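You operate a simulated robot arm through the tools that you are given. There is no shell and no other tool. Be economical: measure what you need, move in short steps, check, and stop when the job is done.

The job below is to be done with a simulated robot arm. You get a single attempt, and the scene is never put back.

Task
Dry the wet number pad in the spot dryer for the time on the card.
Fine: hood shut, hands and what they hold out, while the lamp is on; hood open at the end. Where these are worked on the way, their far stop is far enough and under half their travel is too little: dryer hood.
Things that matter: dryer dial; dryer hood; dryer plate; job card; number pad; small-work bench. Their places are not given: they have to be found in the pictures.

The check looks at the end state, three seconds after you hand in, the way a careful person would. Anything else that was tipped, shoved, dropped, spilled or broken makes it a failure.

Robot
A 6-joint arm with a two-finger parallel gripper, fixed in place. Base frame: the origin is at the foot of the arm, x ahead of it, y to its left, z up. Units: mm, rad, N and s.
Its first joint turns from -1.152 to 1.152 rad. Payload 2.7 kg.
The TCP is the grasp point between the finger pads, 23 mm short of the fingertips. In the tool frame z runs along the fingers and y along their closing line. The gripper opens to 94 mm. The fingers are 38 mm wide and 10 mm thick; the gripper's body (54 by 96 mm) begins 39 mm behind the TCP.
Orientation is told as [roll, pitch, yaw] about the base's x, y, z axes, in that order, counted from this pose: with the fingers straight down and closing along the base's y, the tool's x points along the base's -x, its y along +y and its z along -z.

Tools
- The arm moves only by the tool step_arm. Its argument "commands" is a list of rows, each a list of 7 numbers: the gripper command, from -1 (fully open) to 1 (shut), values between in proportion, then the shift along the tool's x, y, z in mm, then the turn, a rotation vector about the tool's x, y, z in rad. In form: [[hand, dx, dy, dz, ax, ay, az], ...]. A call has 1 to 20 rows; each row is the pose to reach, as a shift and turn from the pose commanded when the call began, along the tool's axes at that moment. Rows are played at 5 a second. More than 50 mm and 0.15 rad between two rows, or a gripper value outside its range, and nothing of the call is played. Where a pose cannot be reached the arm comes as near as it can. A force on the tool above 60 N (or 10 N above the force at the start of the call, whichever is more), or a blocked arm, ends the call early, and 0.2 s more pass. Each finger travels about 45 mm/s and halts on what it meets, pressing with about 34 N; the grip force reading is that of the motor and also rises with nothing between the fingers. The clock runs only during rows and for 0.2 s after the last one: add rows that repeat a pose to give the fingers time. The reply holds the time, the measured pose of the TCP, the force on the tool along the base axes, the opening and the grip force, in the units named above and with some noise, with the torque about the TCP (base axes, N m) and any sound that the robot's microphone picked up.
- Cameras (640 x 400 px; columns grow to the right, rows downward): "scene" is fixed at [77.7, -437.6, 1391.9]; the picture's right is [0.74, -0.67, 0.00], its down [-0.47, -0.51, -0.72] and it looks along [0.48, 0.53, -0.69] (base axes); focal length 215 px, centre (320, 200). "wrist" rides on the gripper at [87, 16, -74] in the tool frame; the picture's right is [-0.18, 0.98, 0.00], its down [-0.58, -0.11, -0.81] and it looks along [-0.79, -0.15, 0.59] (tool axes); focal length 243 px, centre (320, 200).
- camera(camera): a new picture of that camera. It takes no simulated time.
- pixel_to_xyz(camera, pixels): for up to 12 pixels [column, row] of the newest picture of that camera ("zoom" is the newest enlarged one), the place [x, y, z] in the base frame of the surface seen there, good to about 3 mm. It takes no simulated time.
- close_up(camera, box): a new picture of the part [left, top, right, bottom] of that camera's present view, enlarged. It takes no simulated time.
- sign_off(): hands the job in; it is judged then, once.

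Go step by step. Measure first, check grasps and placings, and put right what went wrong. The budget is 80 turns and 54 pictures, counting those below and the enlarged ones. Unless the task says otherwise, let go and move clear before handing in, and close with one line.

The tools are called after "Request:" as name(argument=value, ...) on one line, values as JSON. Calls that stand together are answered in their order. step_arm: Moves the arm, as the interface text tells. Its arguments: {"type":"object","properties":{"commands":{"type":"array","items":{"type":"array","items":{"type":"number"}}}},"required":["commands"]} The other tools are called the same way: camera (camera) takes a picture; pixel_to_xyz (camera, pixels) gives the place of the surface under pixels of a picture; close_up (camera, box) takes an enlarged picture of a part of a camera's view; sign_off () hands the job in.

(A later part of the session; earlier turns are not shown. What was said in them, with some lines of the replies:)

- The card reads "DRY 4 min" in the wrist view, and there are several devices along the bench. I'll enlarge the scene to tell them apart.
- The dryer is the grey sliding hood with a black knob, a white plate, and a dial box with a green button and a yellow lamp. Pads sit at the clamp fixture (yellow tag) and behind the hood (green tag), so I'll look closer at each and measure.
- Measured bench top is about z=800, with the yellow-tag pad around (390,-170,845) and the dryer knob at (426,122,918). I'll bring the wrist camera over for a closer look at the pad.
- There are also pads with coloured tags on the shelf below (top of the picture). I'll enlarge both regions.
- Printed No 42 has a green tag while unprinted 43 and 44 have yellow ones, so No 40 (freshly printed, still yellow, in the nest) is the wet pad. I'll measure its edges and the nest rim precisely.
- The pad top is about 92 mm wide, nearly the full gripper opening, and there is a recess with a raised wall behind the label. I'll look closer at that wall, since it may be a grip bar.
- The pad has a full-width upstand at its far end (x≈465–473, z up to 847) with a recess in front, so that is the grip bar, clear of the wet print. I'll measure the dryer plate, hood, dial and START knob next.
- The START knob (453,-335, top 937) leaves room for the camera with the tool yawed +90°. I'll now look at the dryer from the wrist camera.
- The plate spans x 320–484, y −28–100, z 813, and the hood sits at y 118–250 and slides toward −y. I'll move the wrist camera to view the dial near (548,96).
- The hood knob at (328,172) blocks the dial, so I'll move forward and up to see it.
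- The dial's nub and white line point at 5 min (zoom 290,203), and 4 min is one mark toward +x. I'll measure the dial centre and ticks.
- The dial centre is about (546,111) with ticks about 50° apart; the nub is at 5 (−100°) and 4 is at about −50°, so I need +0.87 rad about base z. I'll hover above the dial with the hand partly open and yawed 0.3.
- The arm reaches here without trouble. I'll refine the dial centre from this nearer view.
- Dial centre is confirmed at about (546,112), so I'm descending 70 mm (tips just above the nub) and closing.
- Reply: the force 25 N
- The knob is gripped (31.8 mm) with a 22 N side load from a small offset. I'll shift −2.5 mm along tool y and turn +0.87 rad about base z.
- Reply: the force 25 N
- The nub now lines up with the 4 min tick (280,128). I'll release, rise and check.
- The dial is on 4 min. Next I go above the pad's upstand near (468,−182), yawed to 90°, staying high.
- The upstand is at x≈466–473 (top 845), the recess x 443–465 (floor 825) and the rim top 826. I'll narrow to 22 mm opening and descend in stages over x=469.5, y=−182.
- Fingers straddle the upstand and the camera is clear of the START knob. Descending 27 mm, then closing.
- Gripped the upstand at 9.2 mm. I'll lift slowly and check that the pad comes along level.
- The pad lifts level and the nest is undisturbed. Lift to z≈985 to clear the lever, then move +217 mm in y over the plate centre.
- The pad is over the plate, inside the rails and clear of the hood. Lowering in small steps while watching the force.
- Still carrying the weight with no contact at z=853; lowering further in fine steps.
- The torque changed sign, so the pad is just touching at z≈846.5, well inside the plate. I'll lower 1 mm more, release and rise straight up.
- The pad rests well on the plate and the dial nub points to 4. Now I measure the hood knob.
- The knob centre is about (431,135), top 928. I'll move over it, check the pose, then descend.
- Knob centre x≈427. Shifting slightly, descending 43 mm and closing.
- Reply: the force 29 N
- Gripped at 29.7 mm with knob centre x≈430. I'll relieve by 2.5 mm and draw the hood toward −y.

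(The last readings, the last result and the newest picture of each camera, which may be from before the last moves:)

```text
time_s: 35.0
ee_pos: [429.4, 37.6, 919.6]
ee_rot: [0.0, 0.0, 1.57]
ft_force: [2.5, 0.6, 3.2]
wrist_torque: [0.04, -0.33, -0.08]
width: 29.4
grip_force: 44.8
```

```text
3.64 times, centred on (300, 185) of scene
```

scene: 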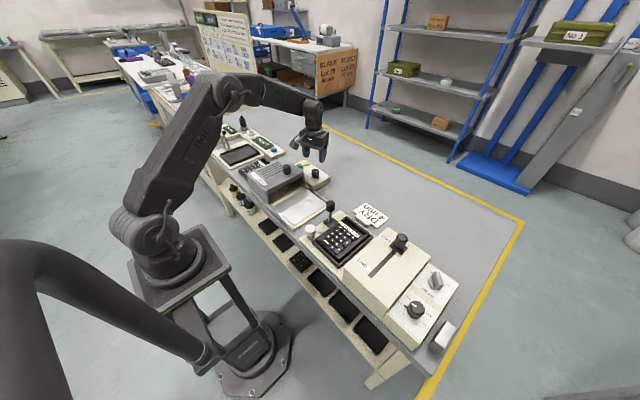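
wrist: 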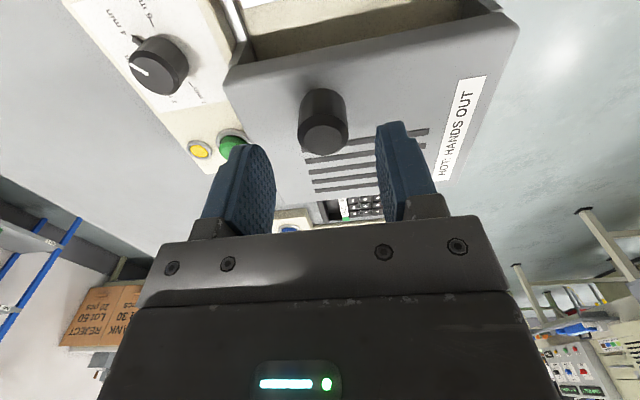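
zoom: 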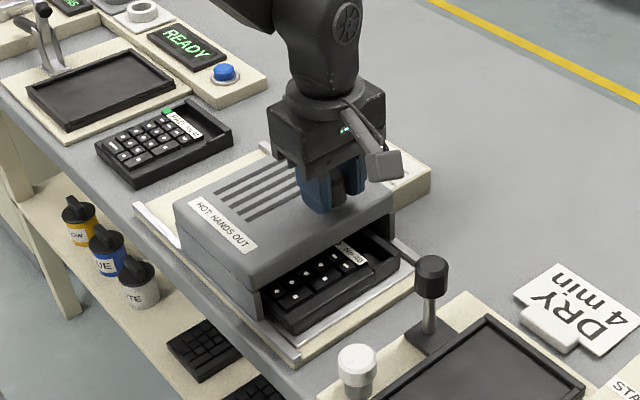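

The hood slides freely over the pad without touching it. Continuing slowly to the far stop.

Request:
step_arm(commands=[[0.55, 8, 0, 0, 0, 0, 0], [0.55, 16, 0, 0, 0, 0, 0], [0.55, 24, 0, 0, 0, 0, 0], [0.55, 30, 0, 0, 0, 0, 0], [0.55, 35, 0, 0, 0, 0, 0], [0.55, 40, 0, 0, 0, 0, 0], [0.55, 44, 0, 0, 0, 0, 0], [0.55, 48, 0, 0, 0, 0, 0], [0.55, 52, 0, 0, 0, 0, 0], [0.55, 56, 0, 0, 0, 0, 0], [0.55, 60, 0, 0, 0, 0, 0]])

Request:
close_up(camera="scene", box=[230, 130, 370, 240])

```text
time_s: 37.4
ee_pos: [428.8, -21.4, 917.8]
ee_rot: [-0.001, 0.001, 1.571]
ft_force: [7.3, 12.3, 0.9]
wrist_torque: [0.21, 0.21, -0.01]
width: 30.0
grip_force: 13.6
```

```text
3.64 times, centred on (300, 185) of scene
```

zoom: 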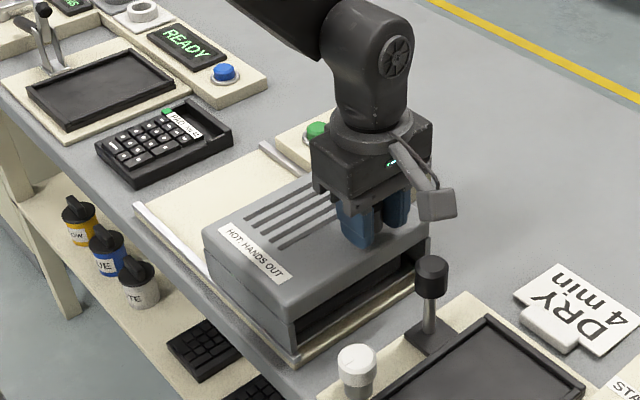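

There is a 12 N reaction at y≈−21, suggesting the stop. I'll release, rise, and check the hood position.

Request:
step_arm(commands=[[-0.2, 0, 0, 0, 0, 0, 0], [-0.2, 0, 0, 0, 0, 0, 0], [-0.2, 0, 0, 0, 0, 0, 0], [-0.2, 0, 0, -40, 0, 0, 0], [-0.2, 0, 0, -85, 0, 0, 0], [-0.2, 0, 0, -85, 0, 0, 0]])

Request:
close_up(camera="scene", box=[240, 140, 350, 230])

Request:
pixel_to_xyz(camera="zoom", pixels=[[352, 195], [352, 218], [235, 320], [238, 300], [410, 215], [260, 375], [280, 385]])

```text
time_s: 38.8
ee_pos: [430.6, -20.1, 1005.2]
ee_rot: [0.0, 0.0, 1.572]
ft_force: [-0.1, -0.5, 0.2]
wrist_torque: [-0.02, -0.03, 0.03]
width: 56.2
grip_force: 0.0
```

```text
4.44 times, centred on (295, 185) of scene
```

zoom: 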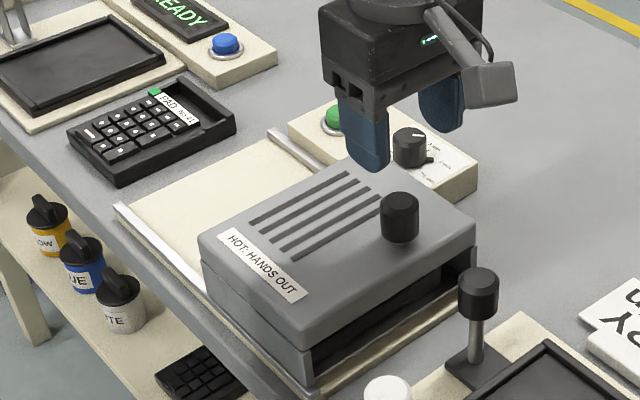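

```text
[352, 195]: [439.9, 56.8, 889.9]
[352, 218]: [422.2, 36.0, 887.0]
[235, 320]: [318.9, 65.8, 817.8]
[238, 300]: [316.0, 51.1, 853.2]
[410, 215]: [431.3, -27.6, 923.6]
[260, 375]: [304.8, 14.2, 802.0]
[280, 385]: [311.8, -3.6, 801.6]
```

The knob moved from y=135 to about −20 (~153 mm) and the front is near the rail end (−41). To be sure it's at the stop, I'll regrip and pull a bit more.

Request:
step_arm(commands=[[-0.2, 0, 0, 45, 0, 0, 0], [-0.2, 0, 0, 85, 0, 0, 0], [-0.2, 0, 0, 85, 0, 0, 0], [0.4, 0, 0, 85, 0, 0, 0], [0.6, 0, 0, 85, 0, 0, 0], [0.6, 0, 0, 85, 0, 0, 0], [0.6, 3, 0, 85, 0, 0, 0], [0.6, 6, 0, 85, 0, 0, 0], [0.6, 6, 0, 85, 0, 0, 0]])

```text
time_s: 40.8
ee_pos: [430.1, -22.5, 918.4]
ee_rot: [0.002, -0.005, 1.571]
ft_force: [-7.8, 39.4, -6.0]
wrist_torque: [0.22, -0.65, 0.05]
width: 29.8
grip_force: 45.4
```

39 N at −22.5 means the hood is firmly at its stop. Release, rise, and go over the green button near (530,199).

Request:
step_arm(commands=[[-0.2, 3, 0, 0, 0, 0, 0], [-0.2, 3, 0, 0, 0, 0, 0], [-0.2, 3, 0, 0, 0, 0, 0], [-0.2, 3, 0, -40, 0, 0, 0], [-0.2, 3, 0, -80, 0, 0, 0], [0.3, -40, -20, -80, 0, 0, 0], [1, -80, -40, -80, 0, 0, 0], [1, -120, -60, -80, 0, 0, 0], [1, -160, -80, -80, 0, 0, 0], [1, -200, -99, -80, 0, 0, 0], [1, -222, -99, -60, 0, 0, 0], [1, -222, -99, -30, 0, 0, 0], [1, -222, -99, -10, 0, 0, 0], [1, -222, -99, -10, 0, 0, 0]])

Request:
camera(camera="wrist")

Request:
pixel_to_xyz(camera="wrist", pixels=[[318, 120], [330, 120], [305, 120], [318, 110], [318, 135]])

```text
time_s: 43.8
ee_pos: [528.4, 193.5, 930.1]
ee_rot: [0.0, 0.001, 1.572]
ft_force: [0.0, -0.3, 0.2]
wrist_torque: [0.0, -0.03, 0.03]
width: 0.0
grip_force: 34.2
```

```text
14 pictures are left
```

wrist: 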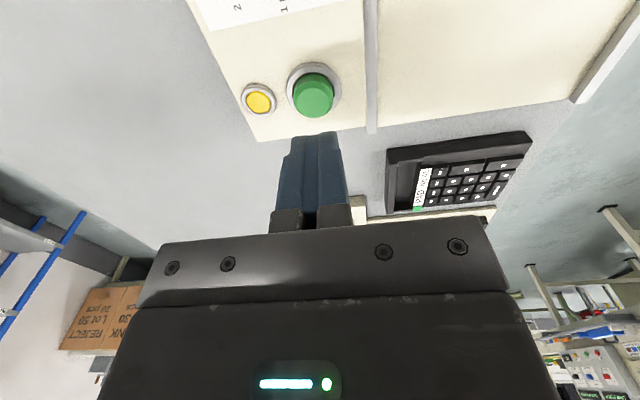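

```text
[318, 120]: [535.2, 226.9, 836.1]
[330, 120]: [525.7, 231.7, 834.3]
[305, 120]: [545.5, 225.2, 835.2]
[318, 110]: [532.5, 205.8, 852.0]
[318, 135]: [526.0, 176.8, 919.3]
```

Button centre is about (533,198). Aligning and pressing down gently.

Request:
step_arm(commands=[[1, -3.5, -4, 25, 0, 0, 0], [1, -3.5, -4, 42, 0, 0, 0], [1, -3.5, -4, 48, 0, 0, 0], [1, -3.5, -4, 51, 0, 0, 0], [1, -3.5, -4, 54, 0, 0, 0], [1, -3.5, -4, 56, 0, 0, 0], [1, -3.5, -4, 58, 0, 0, 0]])

Request:
camera(camera="wrist")

```text
time_s: 45.4
ee_pos: [533.3, 199.3, 871.5]
ee_rot: [-0.001, 0.003, 1.57]
ft_force: [-1.9, -2.9, 3.0]
wrist_torque: [-0.07, 0.03, -0.01]
width: 0.0
grip_force: 34.1
```

```text
13 pictures are left
```

wrist: 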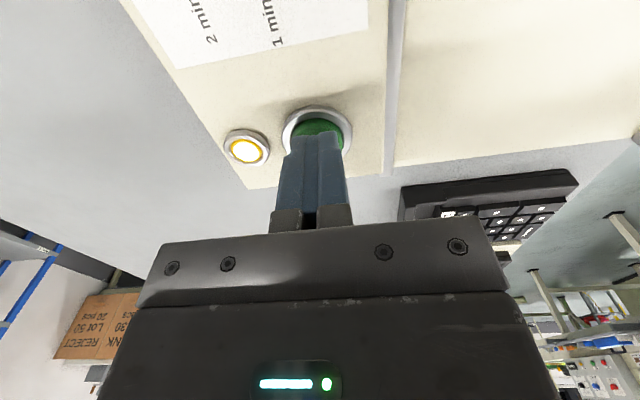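

The yellow lamp is now lit (246,150), so the dryer has started. I'll rise clear and wait, listening for a finish sound.

Request:
step_arm(commands=[[1, 0, 0, -20, 0, 0, 0], [1, 0, 0, -50, 0, 0, 0], [1, 0, 0, -90, 0, 0, 0], [1, 0, 0, -90, 0, 0, 0], [1, 0, 0, -90, 0, 0, 0], [1, 0, 0, -90, 0, 0, 0], [1, 0, 0, -90, 0, 0, 0], [1, 0, 0, -90, 0, 0, 0], [1, 0, 0, -90, 0, 0, 0], [1, 0, 0, -90, 0, 0, 0], [1, 0, 0, -90, 0, 0, 0], [1, 0, 0, -90, 0, 0, 0], [1, 0, 0, -90, 0, 0, 0], [1, 0, 0, -90, 0, 0, 0], [1, 0, 0, -90, 0, 0, 0], [1, 0, 0, -90, 0, 0, 0], [1, 0, 0, -90, 0, 0, 0], [1, 0, 0, -90, 0, 0, 0], [1, 0, 0, -90, 0, 0, 0], [1, 0, 0, -90, 0, 0, 0]])

Request:
close_up(camera="wrist", box=[160, 0, 400, 150])

```text
time_s: 49.6
ee_pos: [533.4, 198.1, 962.0]
ee_rot: [0.0, 0.0, 1.569]
ft_force: [0.0, 0.3, -0.5]
wrist_torque: [-0.01, -0.01, 0.03]
width: 0.1
grip_force: 34.2
```

```text
2.67 times, centred on (280, 75) of wrist
```

zoom: 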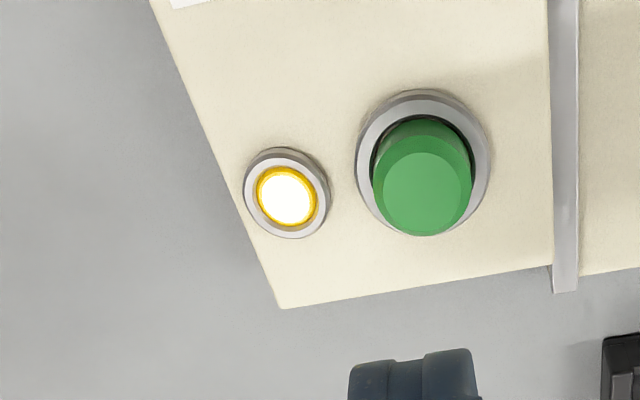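

The lamp is still lit. Waiting 12 s more, away from the hood.

Request:
step_arm(commands=[[1, 0, 0, 0, 0, 0, 0], [1, 0, 0, 0, 0, 0, 0], [1, 0, 0, 0, 0, 0, 0], [1, 0, 0, 0, 0, 0, 0], [1, 0, 0, 0, 0, 0, 0], [1, 0, 0, 0, 0, 0, 0], [1, 0, 0, 0, 0, 0, 0], [1, 0, 0, 0, 0, 0, 0], [1, 0, 0, 0, 0, 0, 0], [1, 0, 0, 0, 0, 0, 0], [1, 0, 0, 0, 0, 0, 0], [1, 0, 0, 0, 0, 0, 0], [1, 0, 0, 0, 0, 0, 0], [1, 0, 0, 0, 0, 0, 0], [1, 0, 0, 0, 0, 0, 0], [1, 0, 0, 0, 0, 0, 0], [1, 0, 0, 0, 0, 0, 0], [1, 0, 0, 0, 0, 0, 0], [1, 0, 0, 0, 0, 0, 0], [1, 0, 0, 0, 0, 0, 0]])

Request:
step_arm(commands=[[1, 0, 0, 0, 0, 0, 0], [1, 0, 0, 0, 0, 0, 0], [1, 0, 0, 0, 0, 0, 0], [1, 0, 0, 0, 0, 0, 0], [1, 0, 0, 0, 0, 0, 0], [1, 0, 0, 0, 0, 0, 0], [1, 0, 0, 0, 0, 0, 0], [1, 0, 0, 0, 0, 0, 0], [1, 0, 0, 0, 0, 0, 0], [1, 0, 0, 0, 0, 0, 0], [1, 0, 0, 0, 0, 0, 0], [1, 0, 0, 0, 0, 0, 0], [1, 0, 0, 0, 0, 0, 0], [1, 0, 0, 0, 0, 0, 0], [1, 0, 0, 0, 0, 0, 0], [1, 0, 0, 0, 0, 0, 0], [1, 0, 0, 0, 0, 0, 0], [1, 0, 0, 0, 0, 0, 0], [1, 0, 0, 0, 0, 0, 0], [1, 0, 0, 0, 0, 0, 0]])

Request:
step_arm(commands=[[1, 0, 0, 0, 0, 0, 0], [1, 0, 0, 0, 0, 0, 0], [1, 0, 0, 0, 0, 0, 0], [1, 0, 0, 0, 0, 0, 0], [1, 0, 0, 0, 0, 0, 0], [1, 0, 0, 0, 0, 0, 0], [1, 0, 0, 0, 0, 0, 0], [1, 0, 0, 0, 0, 0, 0], [1, 0, 0, 0, 0, 0, 0], [1, 0, 0, 0, 0, 0, 0], [1, 0, 0, 0, 0, 0, 0], [1, 0, 0, 0, 0, 0, 0], [1, 0, 0, 0, 0, 0, 0], [1, 0, 0, 0, 0, 0, 0], [1, 0, 0, 0, 0, 0, 0], [1, 0, 0, 0, 0, 0, 0], [1, 0, 0, 0, 0, 0, 0], [1, 0, 0, 0, 0, 0, 0], [1, 0, 0, 0, 0, 0, 0], [1, 0, 0, 0, 0, 0, 0]])

Request:
close_up(camera="wrist", box=[160, 0, 400, 150])

```text
time_s: 53.8
ee_pos: [533.2, 198.4, 962.5]
ee_rot: [0.001, 0.0, 1.57]
ft_force: [-0.4, -0.3, 1.1]
wrist_torque: [0.02, -0.03, 0.03]
width: 0.1
grip_force: 34.1
```

```text
time_s: 58.0
ee_pos: [533.8, 198.4, 961.4]
ee_rot: [-0.001, 0.0, 1.571]
ft_force: [0.1, 0.0, 0.4]
wrist_torque: [0.03, -0.02, 0.03]
width: 0.1
grip_force: 33.7
```

```text
time_s: 62.2
ee_pos: [533.9, 199.6, 962.2]
ee_rot: [0.0, -0.002, 1.571]
ft_force: [0.0, 0.6, -1.0]
wrist_torque: [0.01, -0.01, -0.04]
width: 0.0
grip_force: 34.2
```

```text
2.67 times, centred on (280, 75) of wrist
```

zoom: 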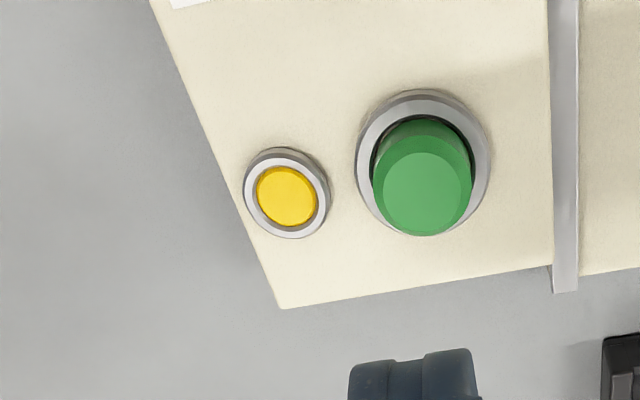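

The lamp is off, so the cycle is done. I'll go back to the knob at (430,−21), grip it and slide the hood open.

Request:
step_arm(commands=[[1, 0, 0, -40, 0, 0, 0], [0.3, 40, 20, -40, 0, 0, 0], [-0.2, 80, 40, -40, 0, 0, 0], [-0.2, 120, 60, -40, 0, 0, 0], [-0.2, 160, 80, -40, 0, 0, 0], [-0.2, 195, 103, -40, 0, 0, 0], [-0.2, 219, 103, -40, 0, 0, 0], [-0.2, 219, 103, -40, 0, 0, 0], [-0.2, 219, 103, -5, 0, 0, 0], [-0.2, 219, 103, 25, 0, 0, 0], [-0.2, 219, 103, 43, 0, 0, 0], [-0.2, 219, 103, 43, 0, 0, 0], [0.4, 219, 103, 43, 0, 0, 0], [0.6, 219, 103, 43, 0, 0, 0], [0.6, 219, 103, 43, 0, 0, 0], [0.6, 219, 103, 43, 0, 0, 0]])

```text
time_s: 65.6
ee_pos: [431.0, -20.1, 918.9]
ee_rot: [0.002, 0.0, 1.571]
ft_force: [-11.5, 1.2, 0.3]
wrist_torque: [-0.11, -0.58, 0.07]
width: 29.7
grip_force: 45.0
```

Knob gripped. Sliding +y about 155 mm back to its open stop.

Request:
step_arm(commands=[[0.6, -10, 0, 0, 0, 0, 0], [0.6, -22, 0, 0, 0, 0, 0], [0.6, -34, 0, 0, 0, 0, 0], [0.6, -46, 0, 0, 0, 0, 0], [0.6, -58, 0, 0, 0, 0, 0], [0.6, -70, 0, 0, 0, 0, 0], [0.6, -82, 0, 0, 0, 0, 0], [0.6, -94, 0, 0, 0, 0, 0], [0.6, -106, 0, 0, 0, 0, 0], [0.6, -118, 0, 0, 0, 0, 0], [0.6, -128, 0, 0, 0, 0, 0], [0.6, -138, 0, 0, 0, 0, 0], [0.6, -144, 0, 0, 0, 0, 0], [0.6, -149, 0, 0, 0, 0, 0], [0.6, -153, 0, 0, 0, 0, 0], [0.6, -156, 0, 0, 0, 0, 0], [0.6, -156, 0, 0, 0, 0, 0]])

```text
time_s: 69.2
ee_pos: [429.6, 131.2, 917.6]
ee_rot: [0.002, 0.003, 1.566]
ft_force: [-10.1, -38.8, 3.3]
wrist_torque: [-0.43, -0.66, 0.1]
width: 29.8
grip_force: 44.8
```

The −39 N reaction at y=131 shows it's at the open stop. Releasing, rising and checking the scene.

Request:
step_arm(commands=[[0.6, 3, 0, 0, 0, 0, 0], [-0.2, 3, 0, 0, 0, 0, 0], [-0.2, 3, 0, 0, 0, 0, 0], [-0.2, 3, 0, 0, 0, 0, 0], [-0.2, 3, 0, -40, 0, 0, 0], [-0.2, 3, 0, -85, 0, 0, 0], [-0.2, 3, 0, -130, 0, 0, 0], [-0.2, 3, 0, -130, 0, 0, 0]])

Request:
close_up(camera="scene", box=[230, 130, 410, 260])

Request:
camera(camera="scene")

```text
time_s: 71.0
ee_pos: [426.5, 130.7, 1049.0]
ee_rot: [-0.001, -0.001, 1.571]
ft_force: [0.5, -0.1, 0.4]
wrist_torque: [0.02, 0.01, 0.0]
width: 56.2
grip_force: 0.0
```

```text
3.08 times, centred on (320, 195) of scene
```

zoom: 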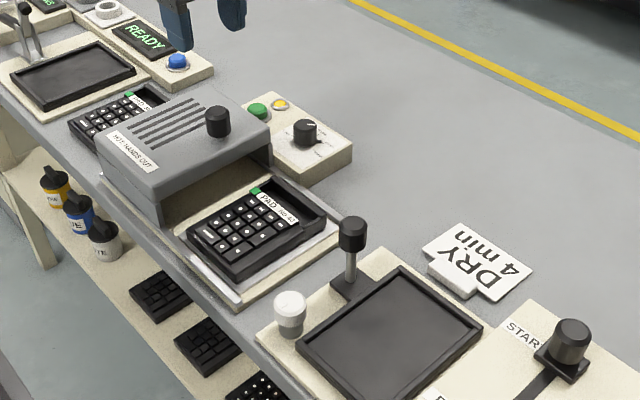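

```text
9 pictures are left
```

scene: 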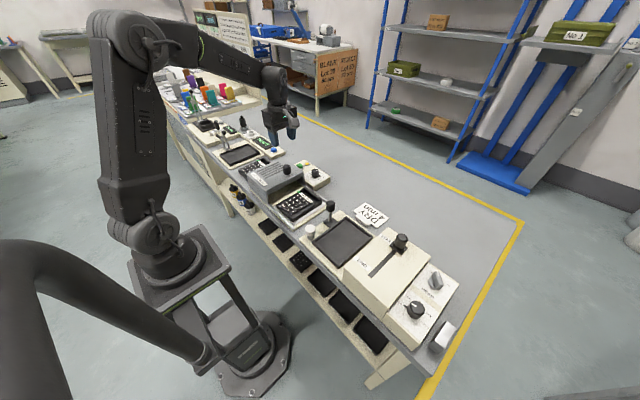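

The pad's tag has turned from yellow to green. The hood is open, the lamp is off, the gripper is empty and clear, and nothing else has moved. Handing in.

Request:
sign_off()

```text
The job is handed in.
```

Number pad No 40 was dried in the spot dryer on the card's 4 min setting with the hood shut; its tag turned green, and the hood is open again with the pad resting on the dryer plate.
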